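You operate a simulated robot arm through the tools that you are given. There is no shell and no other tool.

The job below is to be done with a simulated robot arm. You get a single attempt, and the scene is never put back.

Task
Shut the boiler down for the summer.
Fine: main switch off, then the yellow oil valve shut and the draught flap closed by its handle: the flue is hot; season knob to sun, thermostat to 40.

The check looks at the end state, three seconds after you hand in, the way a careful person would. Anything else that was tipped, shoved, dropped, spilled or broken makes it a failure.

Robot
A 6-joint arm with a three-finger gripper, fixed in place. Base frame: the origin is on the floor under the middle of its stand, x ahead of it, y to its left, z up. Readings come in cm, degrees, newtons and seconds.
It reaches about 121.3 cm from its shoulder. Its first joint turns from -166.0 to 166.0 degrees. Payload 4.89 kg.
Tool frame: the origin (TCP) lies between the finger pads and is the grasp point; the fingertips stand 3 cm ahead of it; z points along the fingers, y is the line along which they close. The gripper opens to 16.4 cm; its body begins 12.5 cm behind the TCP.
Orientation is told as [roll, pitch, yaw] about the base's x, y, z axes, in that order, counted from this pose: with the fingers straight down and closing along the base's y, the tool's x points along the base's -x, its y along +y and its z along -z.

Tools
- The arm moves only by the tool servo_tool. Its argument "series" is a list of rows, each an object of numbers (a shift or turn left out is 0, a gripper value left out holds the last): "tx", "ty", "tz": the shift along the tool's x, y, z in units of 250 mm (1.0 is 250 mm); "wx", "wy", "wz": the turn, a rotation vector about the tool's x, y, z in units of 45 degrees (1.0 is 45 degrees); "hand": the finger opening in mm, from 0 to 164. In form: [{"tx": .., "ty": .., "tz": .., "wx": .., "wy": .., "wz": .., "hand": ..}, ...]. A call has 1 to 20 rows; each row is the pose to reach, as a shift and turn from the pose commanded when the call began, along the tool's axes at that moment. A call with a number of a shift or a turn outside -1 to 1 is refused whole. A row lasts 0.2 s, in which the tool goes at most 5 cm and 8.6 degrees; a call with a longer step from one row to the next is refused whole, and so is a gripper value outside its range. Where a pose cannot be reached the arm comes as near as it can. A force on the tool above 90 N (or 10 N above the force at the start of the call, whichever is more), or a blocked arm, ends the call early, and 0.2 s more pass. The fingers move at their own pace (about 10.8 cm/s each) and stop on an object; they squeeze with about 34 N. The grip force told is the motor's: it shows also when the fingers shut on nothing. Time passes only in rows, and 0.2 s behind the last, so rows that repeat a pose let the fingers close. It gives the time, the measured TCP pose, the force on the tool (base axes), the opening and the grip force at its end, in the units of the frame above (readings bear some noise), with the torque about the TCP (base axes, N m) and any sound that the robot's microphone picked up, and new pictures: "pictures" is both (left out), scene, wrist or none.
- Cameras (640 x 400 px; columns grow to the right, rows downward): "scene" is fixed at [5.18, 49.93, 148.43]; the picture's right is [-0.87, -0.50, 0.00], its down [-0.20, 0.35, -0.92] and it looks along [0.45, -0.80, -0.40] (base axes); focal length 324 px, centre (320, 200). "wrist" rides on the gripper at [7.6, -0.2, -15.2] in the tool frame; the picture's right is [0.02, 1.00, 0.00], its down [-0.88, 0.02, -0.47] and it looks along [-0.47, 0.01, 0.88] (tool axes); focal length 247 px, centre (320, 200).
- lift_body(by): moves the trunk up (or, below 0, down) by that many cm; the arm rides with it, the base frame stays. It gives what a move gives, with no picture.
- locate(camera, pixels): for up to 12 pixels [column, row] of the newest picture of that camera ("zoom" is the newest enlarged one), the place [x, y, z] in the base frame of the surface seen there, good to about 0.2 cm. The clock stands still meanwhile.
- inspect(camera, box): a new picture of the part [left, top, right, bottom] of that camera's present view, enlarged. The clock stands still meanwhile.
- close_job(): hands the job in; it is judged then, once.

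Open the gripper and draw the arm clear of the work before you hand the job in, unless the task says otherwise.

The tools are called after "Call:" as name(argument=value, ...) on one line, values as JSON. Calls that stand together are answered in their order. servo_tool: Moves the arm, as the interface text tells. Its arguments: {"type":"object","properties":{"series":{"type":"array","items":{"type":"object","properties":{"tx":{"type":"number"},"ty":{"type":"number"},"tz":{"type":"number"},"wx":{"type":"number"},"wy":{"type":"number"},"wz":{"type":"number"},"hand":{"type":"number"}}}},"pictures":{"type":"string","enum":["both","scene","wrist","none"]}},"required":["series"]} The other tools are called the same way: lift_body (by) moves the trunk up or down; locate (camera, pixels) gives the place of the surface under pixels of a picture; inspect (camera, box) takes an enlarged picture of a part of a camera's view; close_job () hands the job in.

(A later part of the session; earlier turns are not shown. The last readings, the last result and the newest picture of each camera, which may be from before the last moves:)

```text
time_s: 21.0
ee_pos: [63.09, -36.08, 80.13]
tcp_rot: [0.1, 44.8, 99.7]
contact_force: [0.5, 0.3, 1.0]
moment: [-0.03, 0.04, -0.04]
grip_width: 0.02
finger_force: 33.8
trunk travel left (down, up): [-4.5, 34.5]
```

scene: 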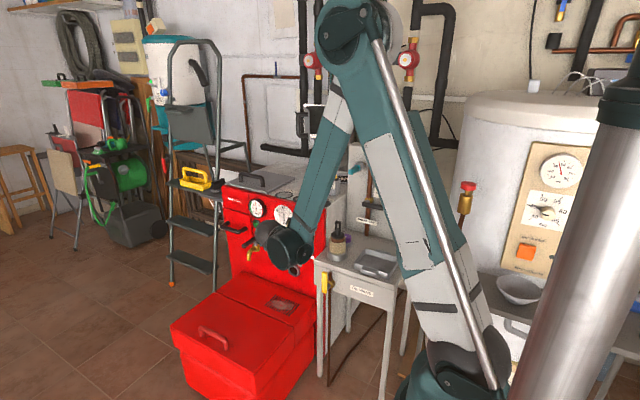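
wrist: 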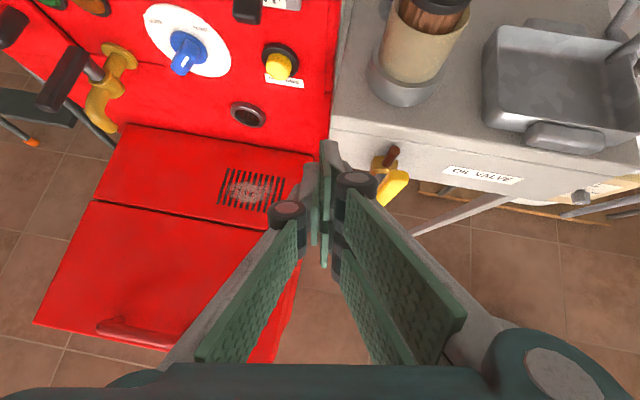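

The handle is at wrist pixel (395,180), right of the fingers. I bring the closed fingers beside its top on the +x side: TCP (59.5,-40.5,71.8).

Call:
servo_tool(series=[{"tx": -0.033, "ty": 0.043, "tz": 0.086}, {"tx": -0.065, "ty": 0.086, "tz": 0.171}, {"tx": -0.098, "ty": 0.128, "tz": 0.257}, {"tx": -0.13, "ty": 0.171, "tz": 0.342}, {"tx": -0.13, "ty": 0.171, "tz": 0.342}])

Call:
inspect(camera="wrist", box=[280, 110, 420, 280])

Call:
inspect(camera="scene", box=[270, 230, 370, 320])

```text
time_s: 22.2
ee_pos: [60.46, -40.7, 73.13]
tcp_rot: [0.1, 44.8, 99.7]
contact_force: [-0.2, 0.8, 0.4]
moment: [-0.02, -0.01, 0.02]
grip_width: 0.0
finger_force: 33.7
out of reach, approached as far as the arm can: row 4, 5
trunk travel left (down, up): [-4.5, 34.5]
```

scene: 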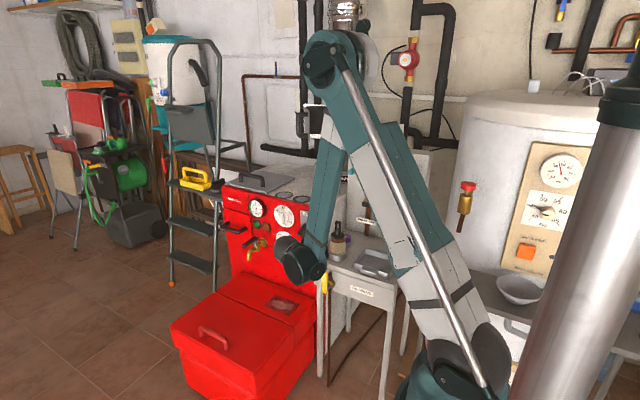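
wrist: 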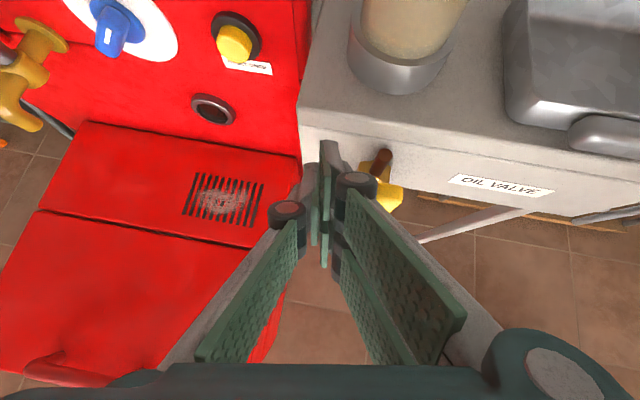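

```text
2.35 times, centred on (350, 195) of wrist
```

zoom: 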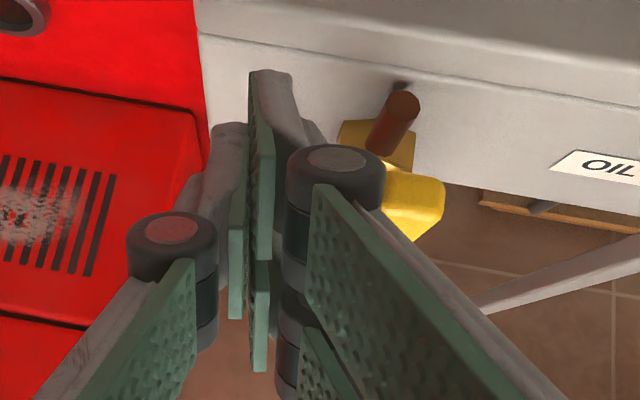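

```text
4.44 times, centred on (320, 275) of scene
```

zoom: 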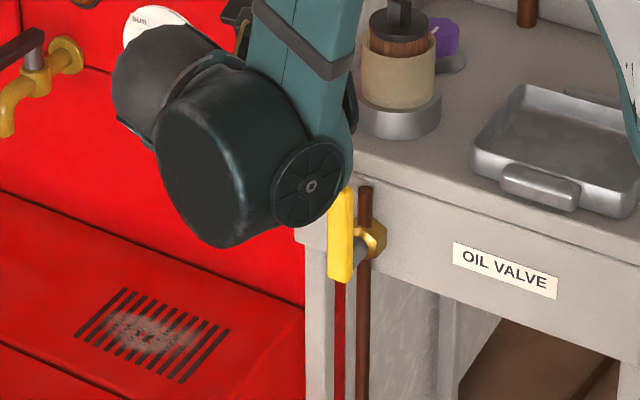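

The inward-down limit bites again at (60.5,-40.7,73.1); it looks like the forearm's absolute steepness is limited. I measure the arm's links again in this pose.

Call:
locate(camera="scene", pixels=[[320, 62], [345, 52], [340, 120], [325, 200], [317, 272], [302, 262], [283, 248], [395, 200], [460, 330], [480, 385], [345, 160], [322, 240]])

Call:
inspect(camera="scene", box=[250, 20, 530, 400])

```text
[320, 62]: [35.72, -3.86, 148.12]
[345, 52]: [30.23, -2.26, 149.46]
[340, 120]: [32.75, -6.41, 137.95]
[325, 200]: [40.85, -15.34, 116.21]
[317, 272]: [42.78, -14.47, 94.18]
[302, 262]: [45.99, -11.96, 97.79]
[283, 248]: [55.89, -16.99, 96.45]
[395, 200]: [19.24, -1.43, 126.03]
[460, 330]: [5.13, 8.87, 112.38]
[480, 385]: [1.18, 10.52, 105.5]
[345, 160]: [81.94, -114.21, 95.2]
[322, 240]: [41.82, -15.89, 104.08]
```

```text
1.05 times, centred on (390, 210) of scene (not enlarged: the box is as wide or as high as the picture)
```

zoom: 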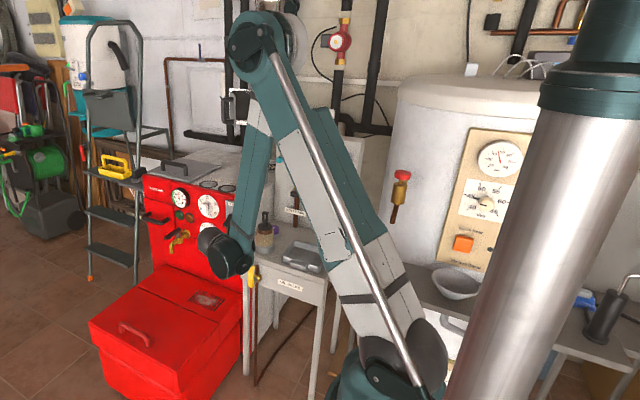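

Model: forearm can't be steeper than about 78° and the tool sits 13 cm to one side of the forearm, so yawing the tool the other way (pointing toward -x) gives the arm room. I rotate about the vertical by -40° in place, staying 2 cm clear of the handle.

Call:
servo_tool(series=[{"tx": 0.01, "ty": -0.01, "tz": -0.003, "wx": -0.125, "wz": 0.125}, {"tx": 0.02, "ty": -0.02, "tz": -0.006, "wx": -0.25, "wz": 0.25}, {"tx": 0.03, "ty": -0.03, "tz": -0.009, "wx": -0.375, "wz": 0.375}, {"tx": 0.038, "ty": -0.037, "tz": -0.012, "wx": -0.5, "wz": 0.5}, {"tx": 0.038, "ty": -0.037, "tz": -0.012, "wx": -0.624, "wz": 0.624}, {"tx": 0.038, "ty": -0.037, "tz": -0.012, "wx": -0.624, "wz": 0.624}])

Call:
inspect(camera="wrist", box=[260, 100, 440, 280])

Call:
inspect(camera="scene", box=[270, 230, 370, 320])

```text
time_s: 23.6
ee_pos: [61.53, -40.98, 74.14]
tcp_rot: [0.1, 44.9, 59.9]
contact_force: [-0.3, 0.1, -0.1]
moment: [-0.01, -0.07, 0.03]
grip_width: 0.0
finger_force: 34.2
trunk travel left (down, up): [-4.5, 34.5]
```

scene: 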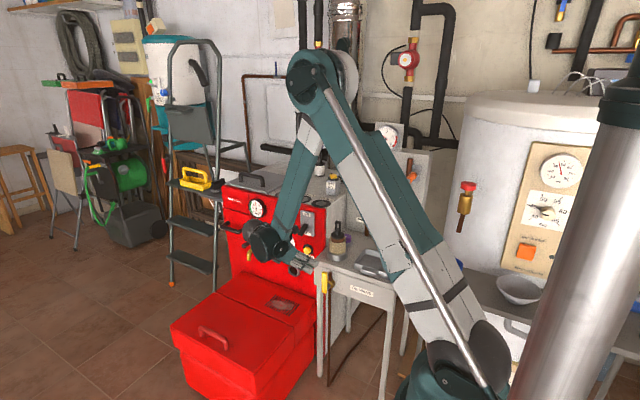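
wrist: 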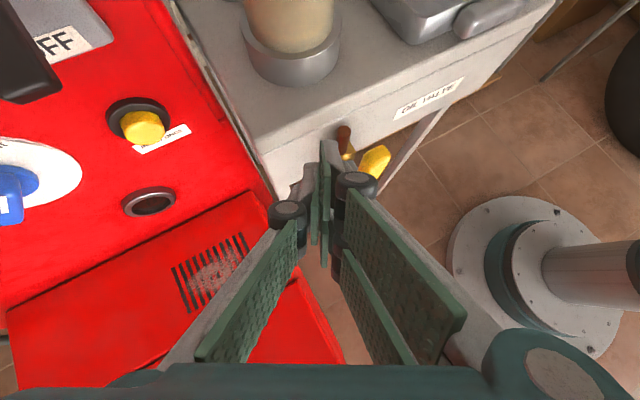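

```text
2.22 times, centred on (350, 190) of wrist
```

zoom: 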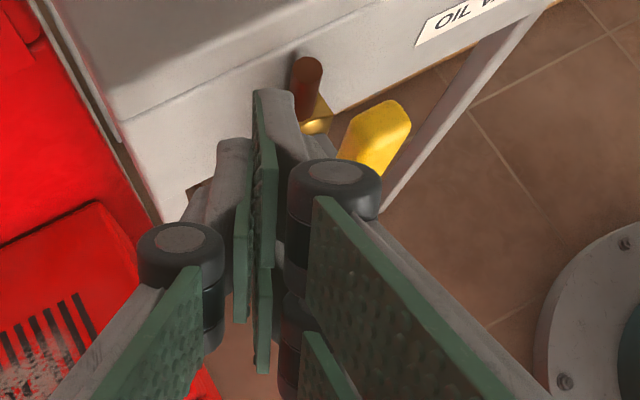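

```text
4.44 times, centred on (320, 275) of scene
```

zoom: 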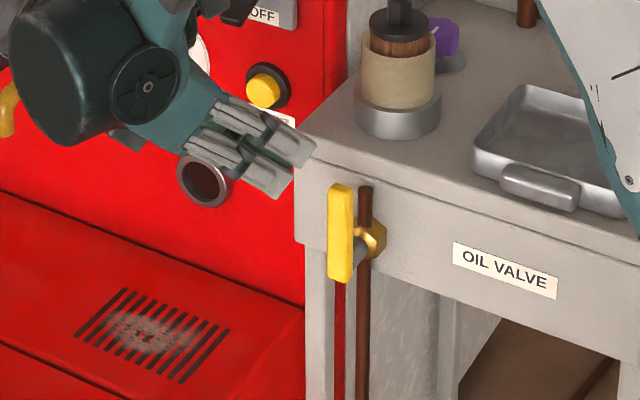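

Now the scene camera shows both fingers and the valve. I lower to beside the handle top: TCP about (60,-41,71.8).

Call:
servo_tool(series=[{"tx": -0.022, "ty": 0.026, "tz": 0.043}, {"tx": -0.044, "ty": 0.052, "tz": 0.086}, {"tx": -0.044, "ty": 0.052, "tz": 0.086}], pictures="none")

Call:
inspect(camera="scene", box=[290, 240, 350, 310])

Call:
inspect(camera="wrist", box=[260, 100, 440, 280])

```text
time_s: 24.4
ee_pos: [60.06, -40.94, 71.85]
tcp_rot: [0.1, 45.0, 60.0]
contact_force: [1.0, -0.7, 0.1]
moment: [-0.01, 0.0, 0.0]
grip_width: 0.01
finger_force: 33.9
trunk travel left (down, up): [-4.5, 34.5]
```

```text
5.71 times, centred on (320, 275) of scene
```

zoom: 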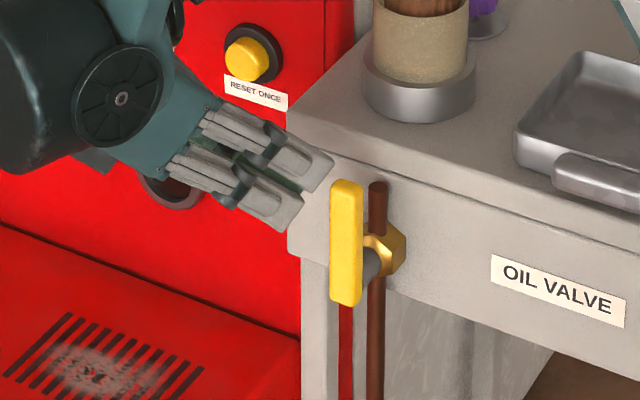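

```text
2.22 times, centred on (350, 190) of wrist
```

zoom: 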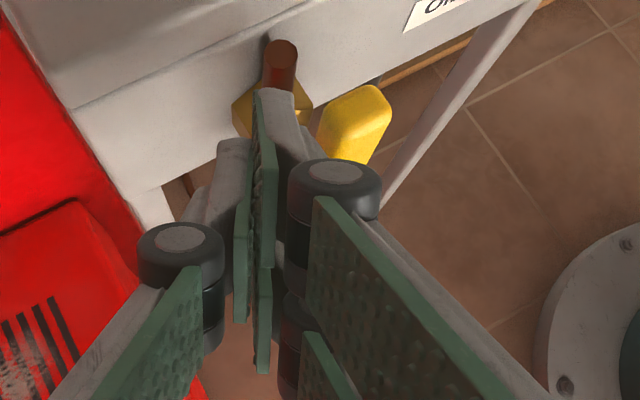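

Fingers are about 1.5 cm from the handle. I shift 1.3 cm toward +y so the upper finger meets the handle, then push slowly toward -x by 4 cm (clockwise seen from the front), watching force.

Call:
servo_tool(series=[{"tx": -0.0304, "ty": 0.0248, "tz": -0.0304}, {"tx": -0.023, "ty": 0.049, "tz": -0.018}, {"tx": -0.016, "ty": 0.073, "tz": -0.006}, {"tx": -0.009, "ty": 0.097, "tz": 0.007}, {"tx": -0.002, "ty": 0.121, "tz": 0.019}, {"tx": 0.006, "ty": 0.145, "tz": 0.032}, {"tx": 0.013, "ty": 0.169, "tz": 0.044}], pictures="none")

Call:
inspect(camera="scene", box=[290, 240, 350, 310])

```text
time_s: 26.0
ee_pos: [56.07, -39.82, 71.34]
tcp_rot: [0.1, 45.0, 60.0]
contact_force: [-0.4, -0.7, -0.1]
moment: [-0.01, 0.02, 0.02]
grip_width: 0.0
finger_force: 33.8
trunk travel left (down, up): [-4.5, 34.5]
```

```text
5.71 times, centred on (320, 275) of scene
```

zoom: 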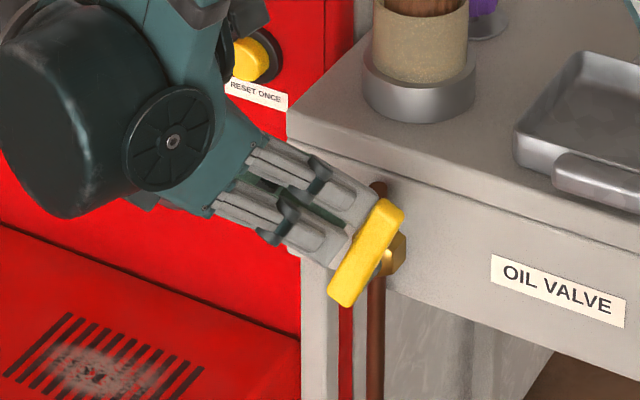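

The handle is turning clockwise freely (about 30° now). I continue along the arc down to horizontal.

Call:
servo_tool(series=[{"tx": -0.003, "ty": 0.021, "tz": 0.02}, {"tx": -0.006, "ty": 0.042, "tz": 0.04}, {"tx": -0.009, "ty": 0.063, "tz": 0.06}, {"tx": -0.011, "ty": 0.083, "tz": 0.079}, {"tx": -0.015, "ty": 0.104, "tz": 0.1}, {"tx": -0.019, "ty": 0.125, "tz": 0.121}, {"tx": -0.0225, "ty": 0.1455, "tz": 0.1415}], pictures="none")

Call:
inspect(camera="scene", box=[290, 240, 350, 310])

```text
time_s: 27.6
ee_pos: [51.72, -39.77, 68.59]
tcp_rot: [0.2, 44.7, 60.0]
contact_force: [0.0, 0.7, -0.3]
moment: [0.01, -0.03, 0.0]
grip_width: 0.01
finger_force: 33.9
trunk travel left (down, up): [-4.5, 34.5]
```

```text
5.71 times, centred on (320, 275) of scene
```

zoom: 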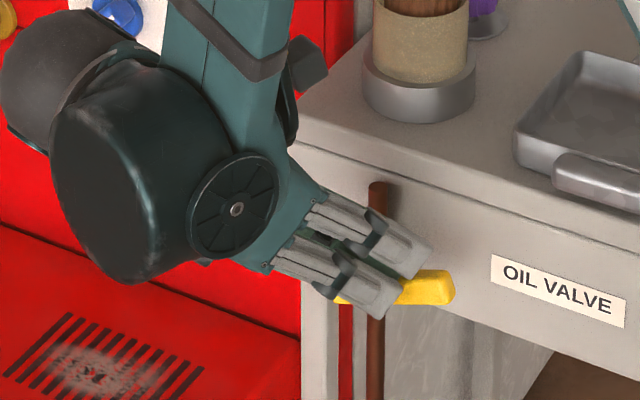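

The handle is nearly horizontal but the label's slope says about 15° remain. I press straight down a further 1.2 cm in small steps.

Call:
servo_tool(series=[{"tx": -0.009, "tz": 0.009}, {"tx": -0.018, "tz": 0.018}, {"tx": -0.027, "tz": 0.027}, {"tx": -0.034, "tz": 0.034}], pictures="none")

Call:
inspect(camera="scene", box=[300, 250, 360, 310])

Call:
inspect(camera="wrist", box=[260, 60, 440, 280])

```text
time_s: 28.6
ee_pos: [52.54, -40.09, 68.02]
tcp_rot: [0.2, 44.9, 60.0]
contact_force: [-0.2, -0.8, -0.4]
moment: [0.0, 0.03, 0.02]
grip_width: 0.0
finger_force: 34.1
out of reach, approached as far as the arm can: row 1, 2, 3, 4
trunk travel left (down, up): [-4.5, 34.5]
```

```text
6.67 times, centred on (330, 280) of scene
```

zoom: 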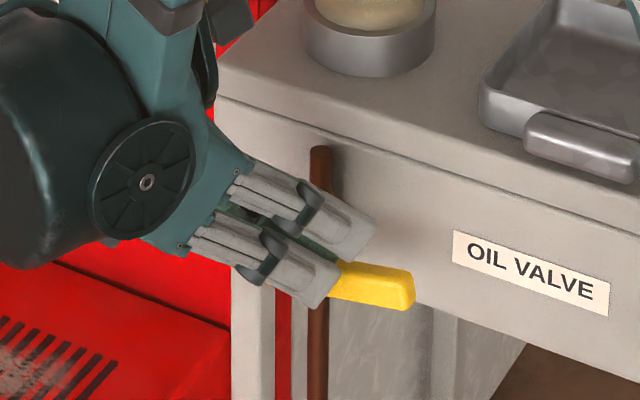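

```text
1.82 times, centred on (350, 170) of wrist
```

zoom: 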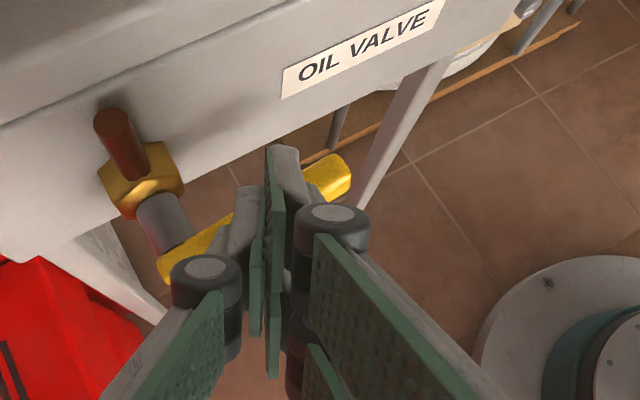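

The out-of-reach limit showed again but the handle moved more. I measure the handle's tilt by locating points along it.

Call:
locate(camera="zoom", pixels=[[340, 170], [325, 190], [310, 185], [215, 240], [175, 260], [190, 265], [230, 222], [335, 200], [345, 180], [170, 275]])

Call:
inspect(camera="scene", box=[300, 250, 360, 310])

Call:
locate(camera="zoom", pixels=[[350, 268], [380, 273], [405, 280], [345, 290], [375, 298], [400, 304], [410, 295], [360, 280], [335, 298]])

```text
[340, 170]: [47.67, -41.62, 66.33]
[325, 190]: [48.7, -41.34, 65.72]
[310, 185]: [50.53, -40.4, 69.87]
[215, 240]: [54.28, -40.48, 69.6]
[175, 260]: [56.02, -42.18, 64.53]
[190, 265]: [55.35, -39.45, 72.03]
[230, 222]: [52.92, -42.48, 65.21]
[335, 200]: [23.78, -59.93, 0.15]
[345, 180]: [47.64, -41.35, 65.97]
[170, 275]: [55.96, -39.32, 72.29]
```

```text
6.67 times, centred on (330, 280) of scene
```

zoom: 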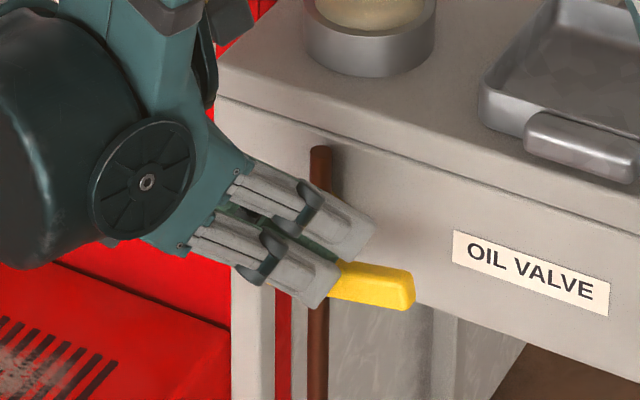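

```text
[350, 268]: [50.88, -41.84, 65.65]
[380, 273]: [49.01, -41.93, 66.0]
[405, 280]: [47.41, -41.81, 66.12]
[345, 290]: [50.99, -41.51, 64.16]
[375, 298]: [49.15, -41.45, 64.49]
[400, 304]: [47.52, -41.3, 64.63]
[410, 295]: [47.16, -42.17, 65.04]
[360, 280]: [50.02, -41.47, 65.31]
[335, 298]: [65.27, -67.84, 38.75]
```

The handle still tilts up about 10–11° toward its tip. Since the arm is at its limit here, I lower the trunk by 0.7 cm to press the handle the rest of the way.

Call:
lift_body(by=-0.7)

Call:
inspect(camera="scene", box=[300, 250, 360, 310])

Call:
locate(camera="zoom", pixels=[[350, 272], [380, 278], [405, 285], [350, 290], [375, 298], [400, 304]])

```text
time_s: 29.2
ee_pos: [52.4, -40.03, 67.2]
tcp_rot: [0.2, 44.9, 60.1]
contact_force: [-1.3, 5.2, 4.8]
moment: [0.09, 0.01, 0.02]
grip_width: 0.01
finger_force: 34.2
trunk travel left (down, up): [-3.8, 35.2]
```

```text
6.67 times, centred on (330, 280) of scene
```

zoom: 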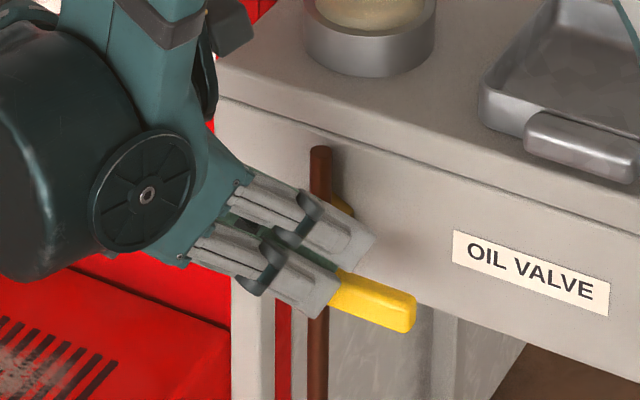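

```text
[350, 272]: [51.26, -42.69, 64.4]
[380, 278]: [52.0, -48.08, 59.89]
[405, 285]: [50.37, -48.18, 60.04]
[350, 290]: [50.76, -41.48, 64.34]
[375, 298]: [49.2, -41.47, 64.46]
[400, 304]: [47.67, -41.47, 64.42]
```

A small contact force (7 N) appears and the handle edge now runs parallel to the label. I check its tilt.

Call:
locate(camera="zoom", pixels=[[350, 276], [365, 281], [380, 287], [395, 291], [408, 296], [340, 305], [365, 315], [390, 324], [408, 330]])

Call:
inspect(camera="wrist", box=[260, 60, 440, 280])

Call:
locate(camera="zoom", pixels=[[330, 170], [320, 185], [175, 260], [190, 252], [225, 222], [340, 165]])

```text
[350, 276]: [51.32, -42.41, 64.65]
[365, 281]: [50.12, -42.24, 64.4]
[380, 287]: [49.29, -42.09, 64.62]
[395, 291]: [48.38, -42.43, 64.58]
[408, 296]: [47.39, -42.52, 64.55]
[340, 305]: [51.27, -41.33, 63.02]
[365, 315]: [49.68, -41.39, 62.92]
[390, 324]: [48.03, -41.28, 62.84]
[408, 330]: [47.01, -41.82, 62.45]
```

```text
1.82 times, centred on (350, 170) of wrist
```

zoom: 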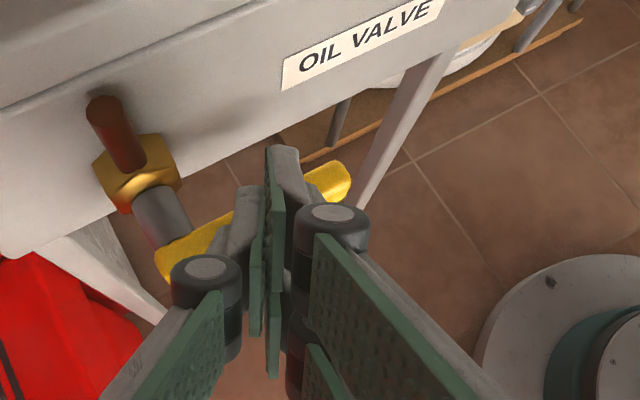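

```text
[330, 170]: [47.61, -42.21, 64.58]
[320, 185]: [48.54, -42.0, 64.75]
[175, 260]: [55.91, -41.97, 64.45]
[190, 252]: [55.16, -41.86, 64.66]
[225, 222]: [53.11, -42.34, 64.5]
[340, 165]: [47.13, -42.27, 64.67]
```

The handle's top surface is now level (z≈64.6 from x 47 to 56), so the oil valve is shut. I lift straight off by raising the trunk 15 cm.

Call:
lift_body(by=15)

Call:
inspect(camera="scene", box=[280, 220, 370, 310])

```text
time_s: 30.9
ee_pos: [52.44, -40.09, 82.17]
tcp_rot: [0.1, 44.9, 60.0]
contact_force: [-0.1, 0.2, -0.2]
moment: [0.01, 0.01, 0.02]
grip_width: 0.0
finger_force: 33.6
trunk travel left (down, up): [-18.8, 20.2]
```

```text
4.44 times, centred on (325, 265) of scene
```

zoom: 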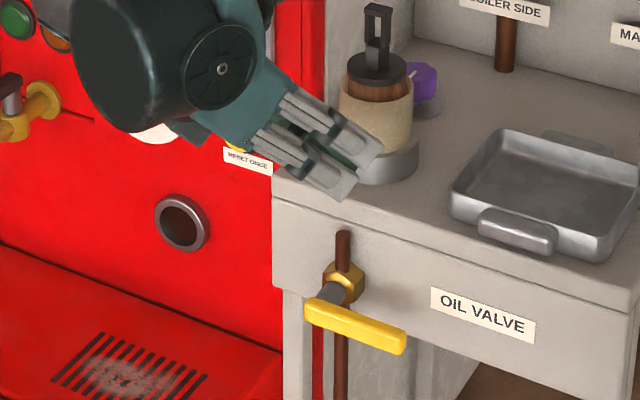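

The oil valve is shut, handle level. I now go up to about (65,-40,110) while levelling the tool again.

Call:
servo_tool(series=[{"tx": 0.077, "ty": -0.055, "tz": -0.121, "wy": 0.125}, {"tx": 0.153, "ty": -0.109, "tz": -0.243, "wy": 0.25}, {"tx": 0.23, "ty": -0.164, "tz": -0.364, "wy": 0.375}, {"tx": 0.307, "ty": -0.218, "tz": -0.485, "wy": 0.5}, {"tx": 0.383, "ty": -0.273, "tz": -0.606, "wy": 0.625}, {"tx": 0.46, "ty": -0.327, "tz": -0.728, "wy": 0.75}, {"tx": 0.536, "ty": -0.382, "tz": -0.849, "wy": 0.875}, {"tx": 0.613, "ty": -0.436, "tz": -0.97, "wy": 1.0}, {"tx": 0.613, "ty": -0.436, "tz": -0.97, "wy": 1.0}])

```text
time_s: 32.9
ee_pos: [65.18, -40.31, 110.12]
tcp_rot: [69.7, 89.7, 129.5]
contact_force: [-0.5, -0.5, -1.0]
moment: [0.02, -0.02, 0.0]
grip_width: 0.0
finger_force: 34.0
trunk travel left (down, up): [-18.8, 20.2]
```

scene: 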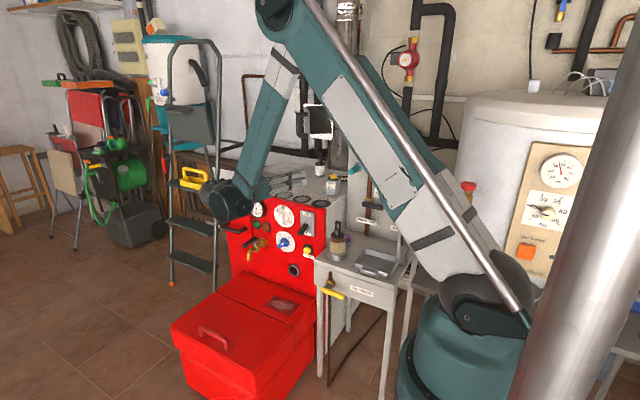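
wrist: 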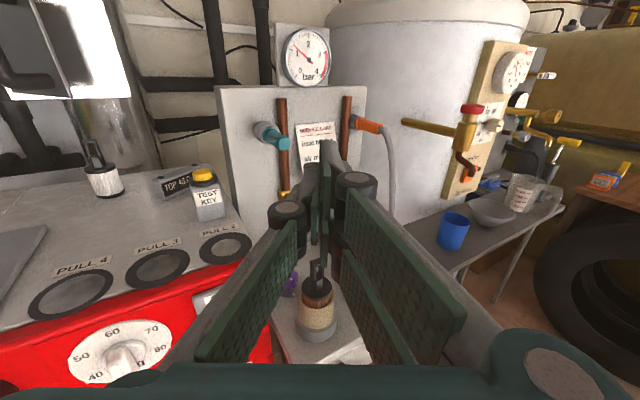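

Level again. Before moving above the boiler top I check heights of the items there and re-measure the flap.

Call:
locate(camera="wrist", pixels=[[90, 145], [105, 175], [203, 176], [210, 200], [175, 183], [125, 245], [300, 55], [60, 180]])

Call:
locate(camera="scene", pixels=[[319, 160], [319, 168], [299, 115], [299, 122], [299, 130], [305, 110], [307, 105], [325, 110], [256, 180], [332, 178]])

Call:
inspect(camera="scene", box=[280, 90, 360, 190])

```text
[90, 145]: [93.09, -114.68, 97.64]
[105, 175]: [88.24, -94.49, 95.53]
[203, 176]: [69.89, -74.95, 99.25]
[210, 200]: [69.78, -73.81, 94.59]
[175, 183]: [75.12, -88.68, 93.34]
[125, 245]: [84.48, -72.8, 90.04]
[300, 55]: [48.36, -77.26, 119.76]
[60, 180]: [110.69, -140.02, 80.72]
```

```text
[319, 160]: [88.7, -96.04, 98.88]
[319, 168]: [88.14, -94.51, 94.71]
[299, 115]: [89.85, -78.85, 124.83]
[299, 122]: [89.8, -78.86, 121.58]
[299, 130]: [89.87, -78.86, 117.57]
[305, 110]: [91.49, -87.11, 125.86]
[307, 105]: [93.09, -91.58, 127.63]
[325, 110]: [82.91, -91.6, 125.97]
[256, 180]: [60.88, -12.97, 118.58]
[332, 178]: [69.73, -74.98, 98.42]
```

```text
4.00 times, centred on (320, 140) of scene
```

zoom: 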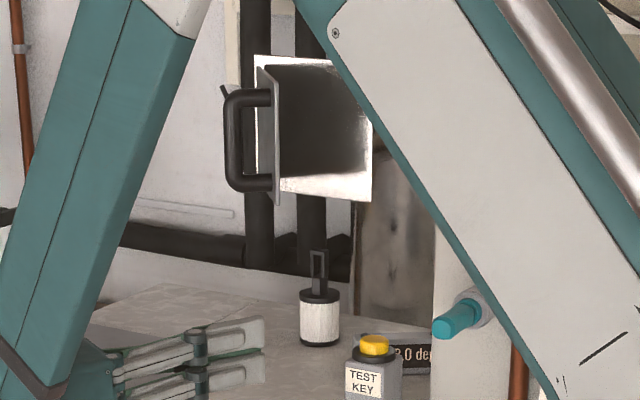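

The handle bar centre is near (90.5,-79.4), hinge near (94.4,-90.8), open about 49°. I move toward it over the boiler at z≈118, yaw to -10°, with the fingers opening to 36 mm.

Call:
servo_tool(series=[{"tx": 0.063, "ty": -0.141, "tz": 0.008, "wx": 0.089, "hand": 36}, {"tx": 0.126, "ty": -0.283, "tz": 0.016, "wx": 0.178}, {"tx": 0.19, "ty": -0.424, "tz": 0.024, "wx": 0.267}, {"tx": 0.253, "ty": -0.566, "tz": 0.032, "wx": 0.355}, {"tx": 0.316, "ty": -0.707, "tz": 0.04, "wx": 0.444}, {"tx": 0.316, "ty": -0.707, "tz": 0.04, "wx": 0.444}])

```text
time_s: 34.3
ee_pos: [79.8, -49.79, 118.38]
tcp_rot: [34.1, 89.9, 113.9]
contact_force: [-0.1, 0.4, 1.1]
moment: [-0.01, 0.02, -0.03]
grip_width: 3.62
finger_force: 0.0
trunk travel left (down, up): [-18.8, 20.2]
```

scene: 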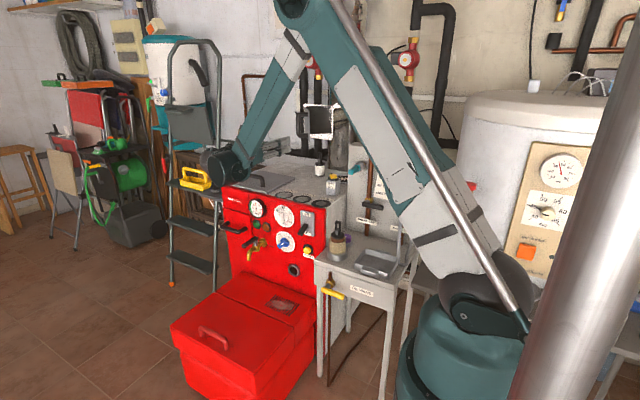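
wrist: 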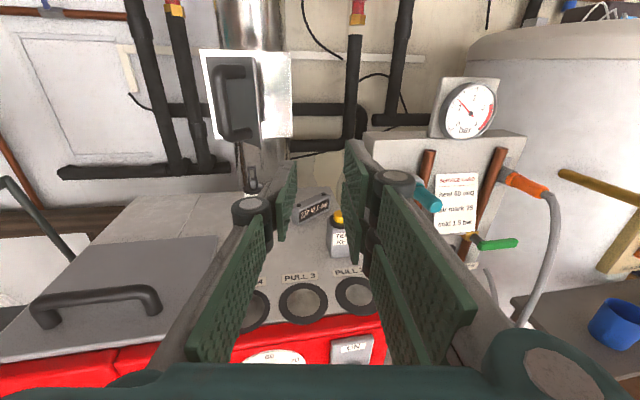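

The flap and handle are visible at wrist (235,100). I measure them again from here.

Call:
inspect(camera="wrist", box=[190, 35, 310, 155])

```text
3.33 times, centred on (250, 95) of wrist
```

zoom: 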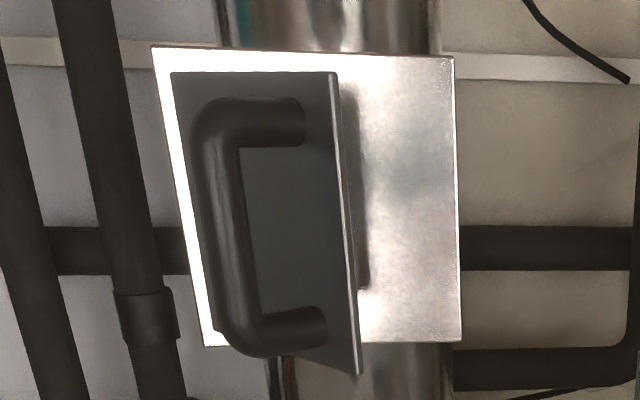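

Call:
locate(camera="zoom", pixels=[[222, 200], [232, 260], [215, 150], [205, 200], [240, 200], [290, 200], [320, 200], [290, 280], [180, 100], [260, 120], [345, 200], [190, 250]])

```text
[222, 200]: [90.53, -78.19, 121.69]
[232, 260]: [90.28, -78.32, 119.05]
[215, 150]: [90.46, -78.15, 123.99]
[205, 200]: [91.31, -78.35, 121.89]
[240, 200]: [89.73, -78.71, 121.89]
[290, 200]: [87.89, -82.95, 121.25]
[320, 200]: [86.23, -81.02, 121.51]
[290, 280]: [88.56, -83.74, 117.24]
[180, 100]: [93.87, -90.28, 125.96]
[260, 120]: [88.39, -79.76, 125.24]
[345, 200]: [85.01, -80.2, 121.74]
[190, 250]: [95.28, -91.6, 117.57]
```

Bar centre ≈ (90.5,-79.1), radius 0.9; hinge ≈ (94,-90.6), open 50°. I approach to a stand-off at (91.2,-70,120.5).

Call:
servo_tool(series=[{"tx": 0.014, "ty": -0.099, "tz": 0.119}, {"tx": 0.028, "ty": -0.197, "tz": 0.239}, {"tx": 0.042, "ty": -0.296, "tz": 0.358}, {"tx": 0.056, "ty": -0.395, "tz": 0.477}, {"tx": 0.07, "ty": -0.493, "tz": 0.597}, {"tx": 0.084, "ty": -0.592, "tz": 0.716}, {"tx": 0.084, "ty": -0.592, "tz": 0.716}])

Call:
inspect(camera="wrist", box=[230, 60, 410, 240])

Call:
inspect(camera="scene", box=[260, 80, 360, 170])

```text
time_s: 35.9
ee_pos: [91.27, -70.2, 120.06]
tcp_rot: [34.2, 89.8, 113.9]
contact_force: [0.0, -0.9, -0.3]
moment: [-0.06, 0.0, -0.02]
grip_width: 3.62
finger_force: 0.1
trunk travel left (down, up): [-18.8, 20.2]
```

scene: 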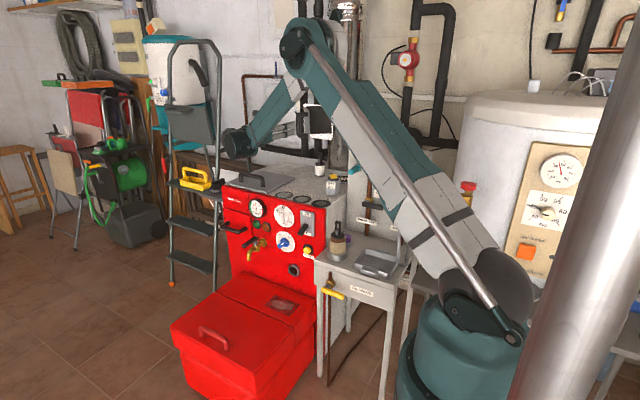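
wrist: 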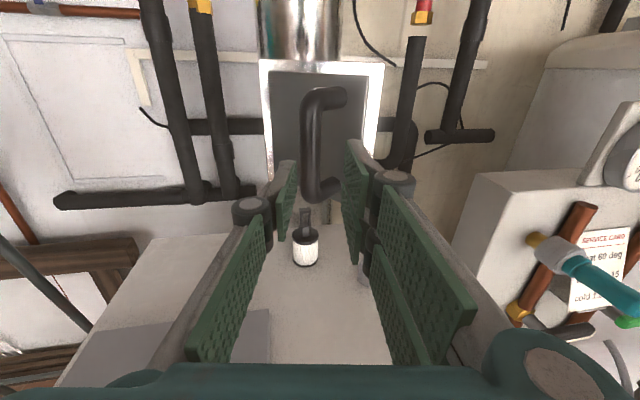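

```text
2.22 times, centred on (320, 150) of wrist
```

zoom: 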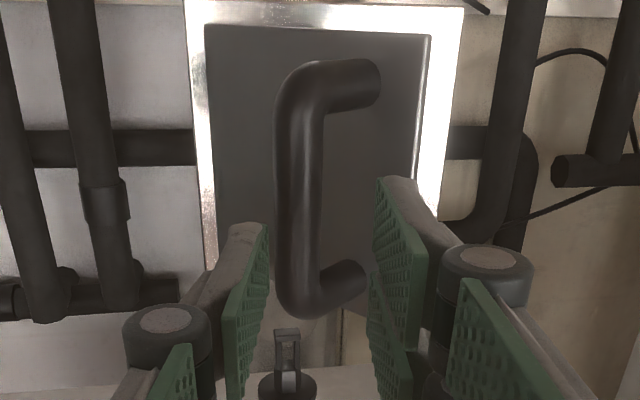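

```text
4.44 times, centred on (310, 125) of scene
```

zoom: 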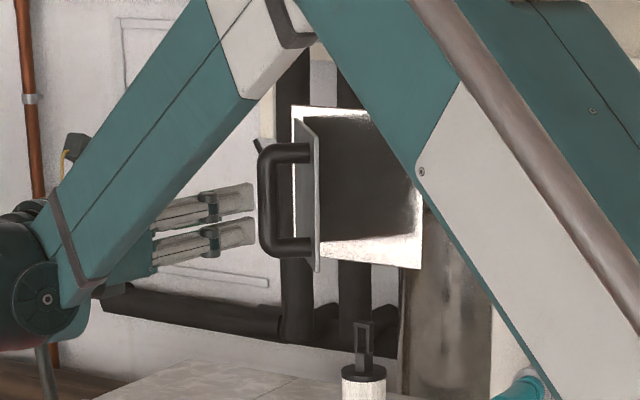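

The bar stands between the two finger sides. I move in 7.5 cm so the bar sits about 1.4 cm ahead of the grasp point, inside the finger gap.

Call:
servo_tool(series=[{"tx": 0.004, "ty": -0.016, "tz": 0.08}, {"tx": 0.008, "ty": -0.026, "tz": 0.16}, {"tx": 0.012, "ty": -0.032, "tz": 0.24}, {"tx": 0.012, "ty": -0.032, "tz": 0.299}, {"tx": 0.012, "ty": -0.032, "tz": 0.299}])

Call:
inspect(camera="wrist", box=[240, 60, 400, 240])

Call:
inspect(camera="scene", box=[260, 80, 360, 170])

```text
time_s: 37.1
ee_pos: [91.03, -77.78, 120.4]
tcp_rot: [33.9, 89.8, 113.7]
contact_force: [0.2, -0.4, -0.4]
moment: [-0.01, 0.02, -0.01]
grip_width: 3.6
finger_force: 0.2
trunk travel left (down, up): [-18.8, 20.2]
```

scene: 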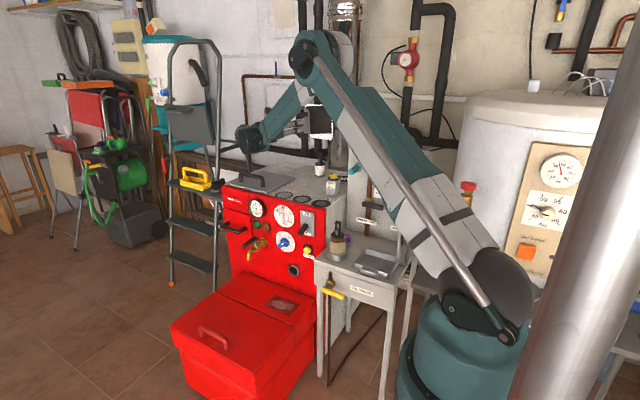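
wrist: 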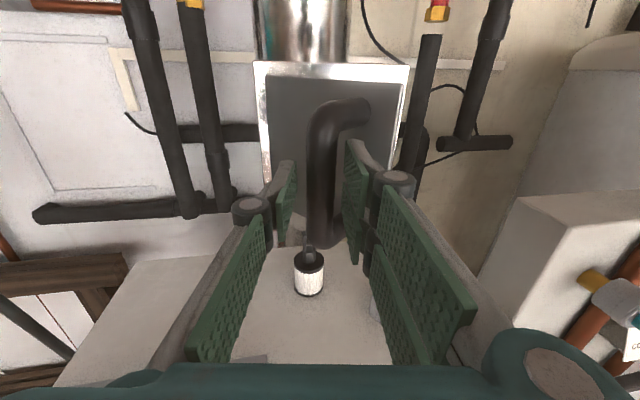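

```text
2.22 times, centred on (320, 150) of wrist
```

zoom: 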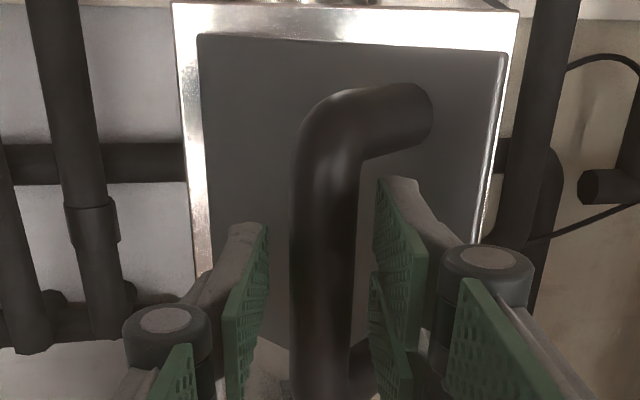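

```text
4.44 times, centred on (310, 125) of scene
```

zoom: 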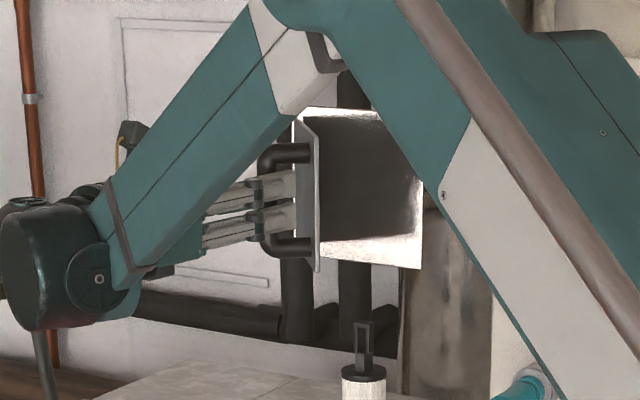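

The bar is well between the pads, nothing touched. I close to a loose 25 mm cage and follow the bar's arc about the hinge for most of its travel.

Call:
servo_tool(series=[{"hand": 25}, {"hand": 25}, {"ty": 0.0184, "tz": 0.0106}, {"ty": 0.0368, "tz": 0.0212}, {"ty": 0.0574, "tz": 0.0357}, {"ty": 0.0779, "tz": 0.0502}, {"ty": 0.0968, "tz": 0.0668}, {"ty": 0.1158, "tz": 0.0834}, {"ty": 0.133, "tz": 0.1017}, {"ty": 0.1503, "tz": 0.1201}, {"ty": 0.1654, "tz": 0.1403}, {"ty": 0.1804, "tz": 0.1605}])

Call:
inspect(camera="scene", box=[260, 80, 360, 170])

Call:
inspect(camera="wrist", box=[240, 40, 400, 220])

```text
time_s: 39.7
ee_pos: [85.52, -80.87, 120.26]
tcp_rot: [35.4, 89.7, 115.2]
contact_force: [0.2, -0.2, -0.1]
moment: [-0.02, 0.05, -0.01]
grip_width: 2.48
finger_force: 0.5
trunk travel left (down, up): [-18.8, 20.2]
```

scene: 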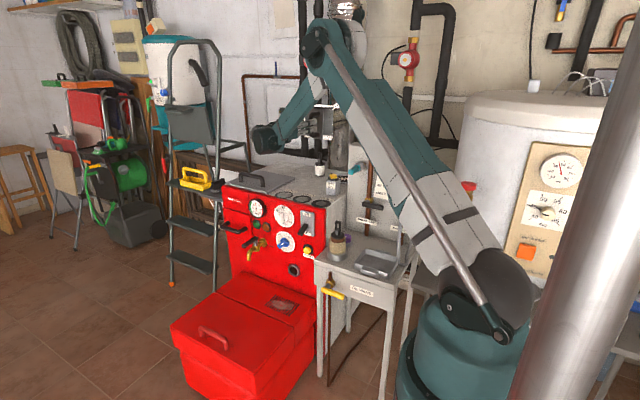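
wrist: 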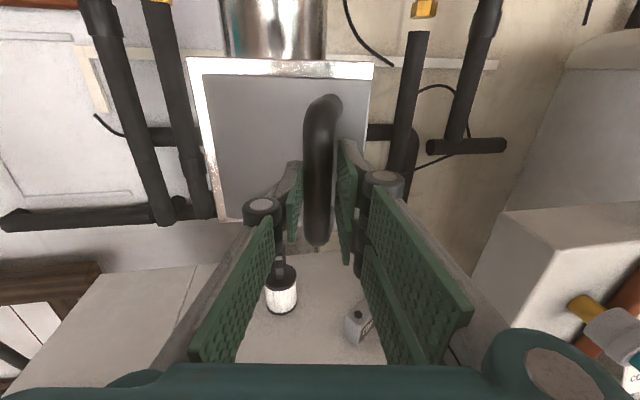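

```text
4.44 times, centred on (310, 125) of scene
```

zoom: 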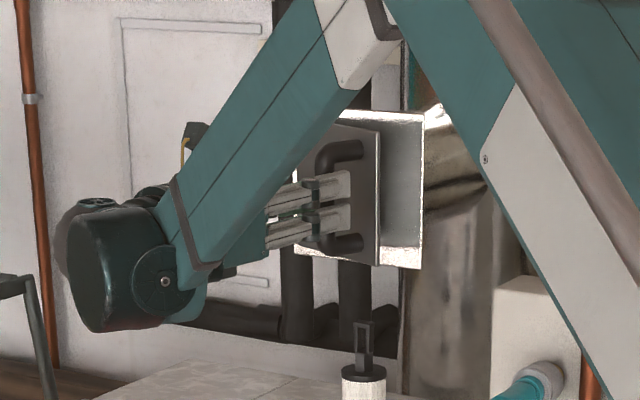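

```text
2.22 times, centred on (320, 130) of wrist
```

zoom: 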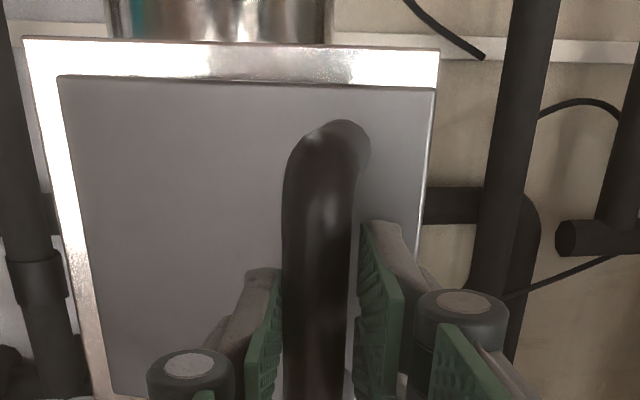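

The flap follows well and is about half closed. I continue the arc to the closed position.

Call:
servo_tool(series=[{"ty": 0.0128, "tz": 0.0215}, {"ty": 0.0256, "tz": 0.0431}, {"ty": 0.0361, "tz": 0.066}, {"ty": 0.0466, "tz": 0.0888}, {"ty": 0.0547, "tz": 0.1126}, {"ty": 0.0628, "tz": 0.1364}, {"ty": 0.0664, "tz": 0.15}, {"ty": 0.07, "tz": 0.1641}, {"ty": 0.07, "tz": 0.1641}])

Call:
inspect(camera="scene", box=[260, 80, 360, 170])

Call:
inspect(camera="wrist", box=[220, 20, 400, 220])

```text
time_s: 41.7
ee_pos: [83.1, -84.49, 120.4]
tcp_rot: [34.6, 89.8, 114.4]
contact_force: [2.0, -1.1, 0.8]
moment: [-0.03, -0.01, 0.01]
grip_width: 2.59
finger_force: 0.5
trunk travel left (down, up): [-18.8, 20.2]
```

scene: 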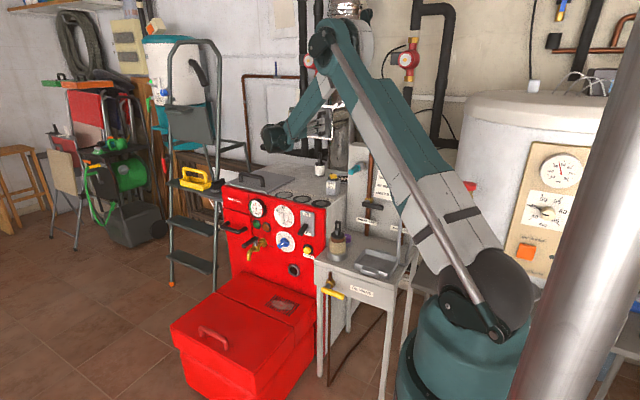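
wrist: 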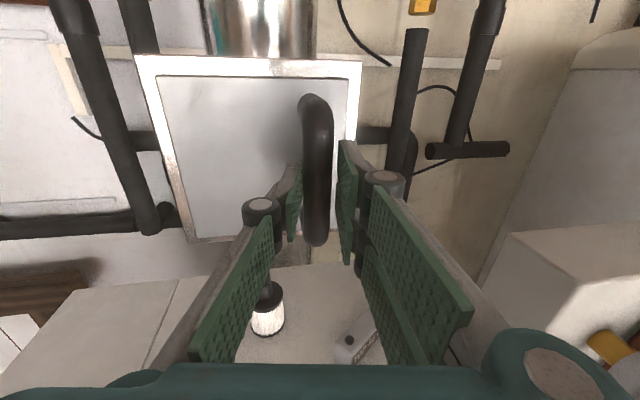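

```text
4.44 times, centred on (310, 125) of scene
```

zoom: 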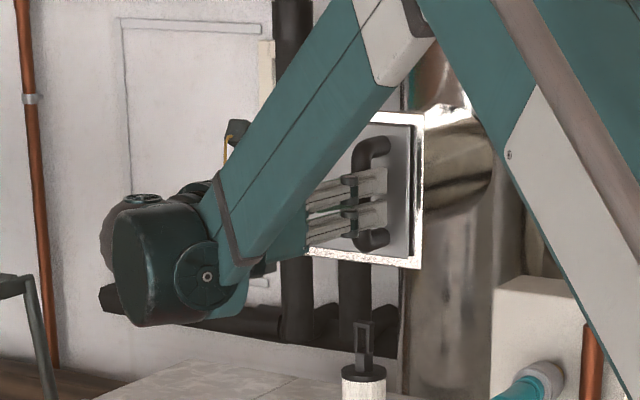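

```text
2.00 times, centred on (310, 120) of wrist
```

zoom: 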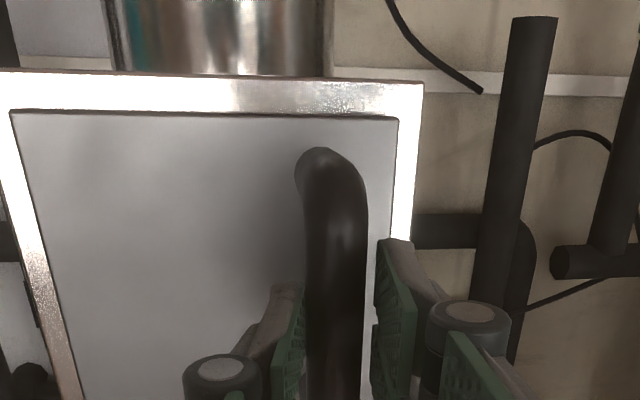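

The flap looks nearly flush. I measure the plate relative to its frame to see the remaining angle.

Call:
locate(camera="zoom", pixels=[[50, 150], [120, 150], [200, 150], [280, 150], [380, 150], [412, 150], [15, 150], [388, 200], [60, 250], [335, 200], [200, 90], [408, 100]])

```text
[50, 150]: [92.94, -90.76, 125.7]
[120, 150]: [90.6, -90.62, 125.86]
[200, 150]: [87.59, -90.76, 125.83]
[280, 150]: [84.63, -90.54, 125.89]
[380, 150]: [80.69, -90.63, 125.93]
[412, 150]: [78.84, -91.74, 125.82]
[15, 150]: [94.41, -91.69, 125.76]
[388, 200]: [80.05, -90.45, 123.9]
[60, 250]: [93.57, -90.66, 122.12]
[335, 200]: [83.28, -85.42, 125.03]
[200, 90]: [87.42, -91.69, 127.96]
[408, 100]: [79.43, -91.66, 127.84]
```

The plate lies at y≈-90.6 along its whole width, i.e. closed within about half a degree. I back off with the fingers opened and then shut them to give the handle a gentle seating push.

Call:
servo_tool(series=[{"hand": 38}, {"hand": 38, "tz": -0.03}, {"tz": -0.1}, {"tz": -0.2}, {"tz": -0.24, "hand": 0}, {"tz": -0.24, "hand": 0}, {"tz": -0.24, "hand": 0}])

Call:
inspect(camera="wrist", box=[220, 40, 400, 240])

```text
time_s: 43.3
ee_pos: [84.22, -78.75, 120.43]
tcp_rot: [34.4, 89.7, 114.2]
contact_force: [0.4, -1.1, -0.1]
moment: [0.01, -0.04, -0.01]
grip_width: 0.0
finger_force: 33.7
trunk travel left (down, up): [-18.8, 20.2]
```

scene: 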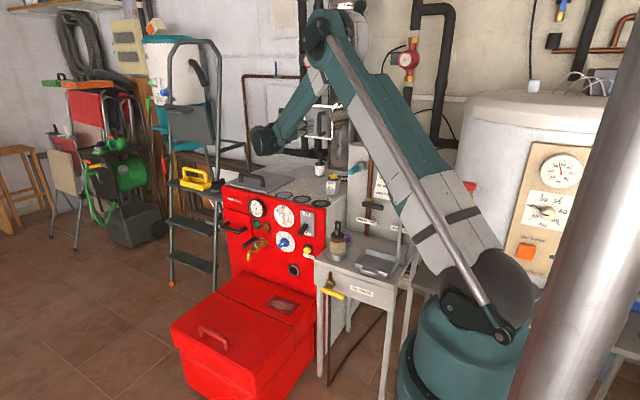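
wrist: 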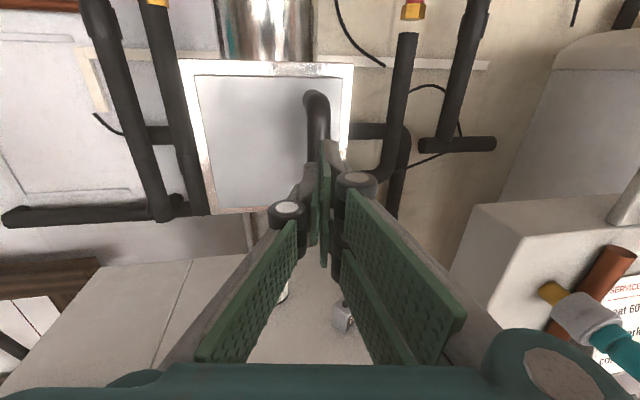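

```text
2.00 times, centred on (310, 140) of wrist
```

zoom: 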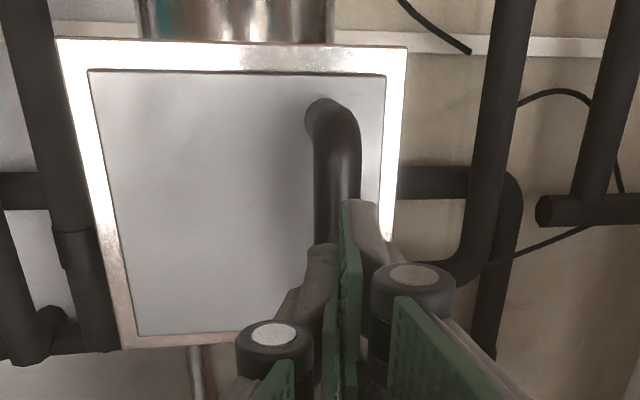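

The closed fingertips line up with the handle bar. I push forward 3.75 cm slowly onto the bar and watch the force.

Call:
servo_tool(series=[{"tz": 0.05}, {"tz": 0.1}, {"tz": 0.12}, {"tz": 0.13}, {"tz": 0.14}, {"tz": 0.148}], pictures="none")

Call:
inspect(camera="wrist", box=[220, 20, 400, 220])

Call:
locate(camera="zoom", pixels=[[60, 120], [120, 120], [200, 120], [280, 120], [370, 120], [385, 160], [80, 250], [200, 250]])

```text
time_s: 44.7
ee_pos: [83.65, -82.33, 120.37]
tcp_rot: [34.4, 89.9, 114.2]
contact_force: [0.6, 0.3, 0.4]
moment: [0.02, 0.02, -0.02]
grip_width: 0.05
finger_force: 33.9
trunk travel left (down, up): [-18.8, 20.2]
```

```text
2.00 times, centred on (310, 120) of wrist
```

zoom: 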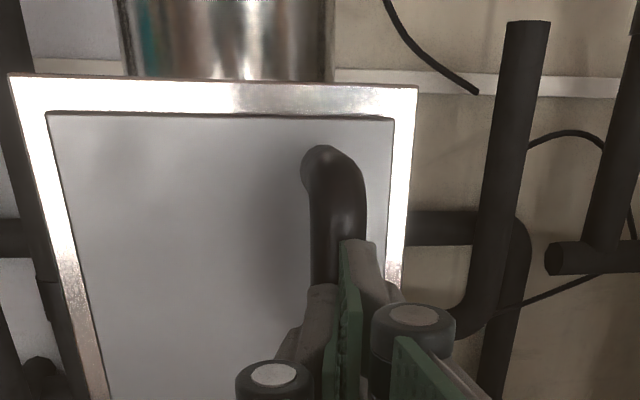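

```text
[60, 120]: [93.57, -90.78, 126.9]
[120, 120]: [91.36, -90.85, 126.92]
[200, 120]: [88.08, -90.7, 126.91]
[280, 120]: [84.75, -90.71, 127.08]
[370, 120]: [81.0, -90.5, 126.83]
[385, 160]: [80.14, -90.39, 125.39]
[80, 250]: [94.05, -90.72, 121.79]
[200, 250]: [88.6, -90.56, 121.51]
```

No contact yet, and the plate may be open by about 1°. I push forward another 0.7 cm in 1-mm steps.

Call:
servo_tool(series=[{"tz": 0.005}, {"tz": 0.01}, {"tz": 0.015}, {"tz": 0.02}, {"tz": 0.025}, {"tz": 0.03}], pictures="none")

Call:
inspect(camera="wrist", box=[220, 20, 400, 220])

Call:
locate(camera="zoom", pixels=[[60, 120], [120, 120], [200, 120], [280, 120], [370, 120], [385, 160], [80, 250], [200, 250], [330, 200], [345, 250]])

```text
time_s: 46.1
ee_pos: [83.63, -82.79, 120.33]
tcp_rot: [34.1, 89.8, 113.9]
contact_force: [1.3, 34.7, -12.1]
moment: [1.07, -0.19, -0.18]
grip_width: 0.63
finger_force: 45.2
trunk travel left (down, up): [-18.8, 20.2]
```

```text
2.00 times, centred on (310, 120) of wrist
```

zoom: 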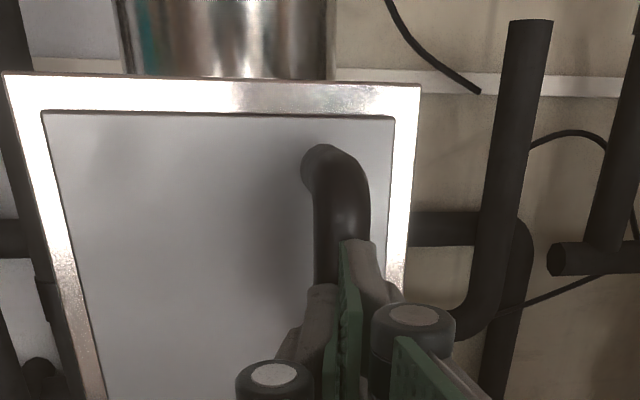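

```text
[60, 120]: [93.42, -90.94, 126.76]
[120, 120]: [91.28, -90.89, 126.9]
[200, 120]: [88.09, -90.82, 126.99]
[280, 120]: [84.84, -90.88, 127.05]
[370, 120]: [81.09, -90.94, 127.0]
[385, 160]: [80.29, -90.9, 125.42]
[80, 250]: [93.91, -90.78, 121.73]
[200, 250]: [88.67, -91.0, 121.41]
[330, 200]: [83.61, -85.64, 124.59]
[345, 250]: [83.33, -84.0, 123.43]
```

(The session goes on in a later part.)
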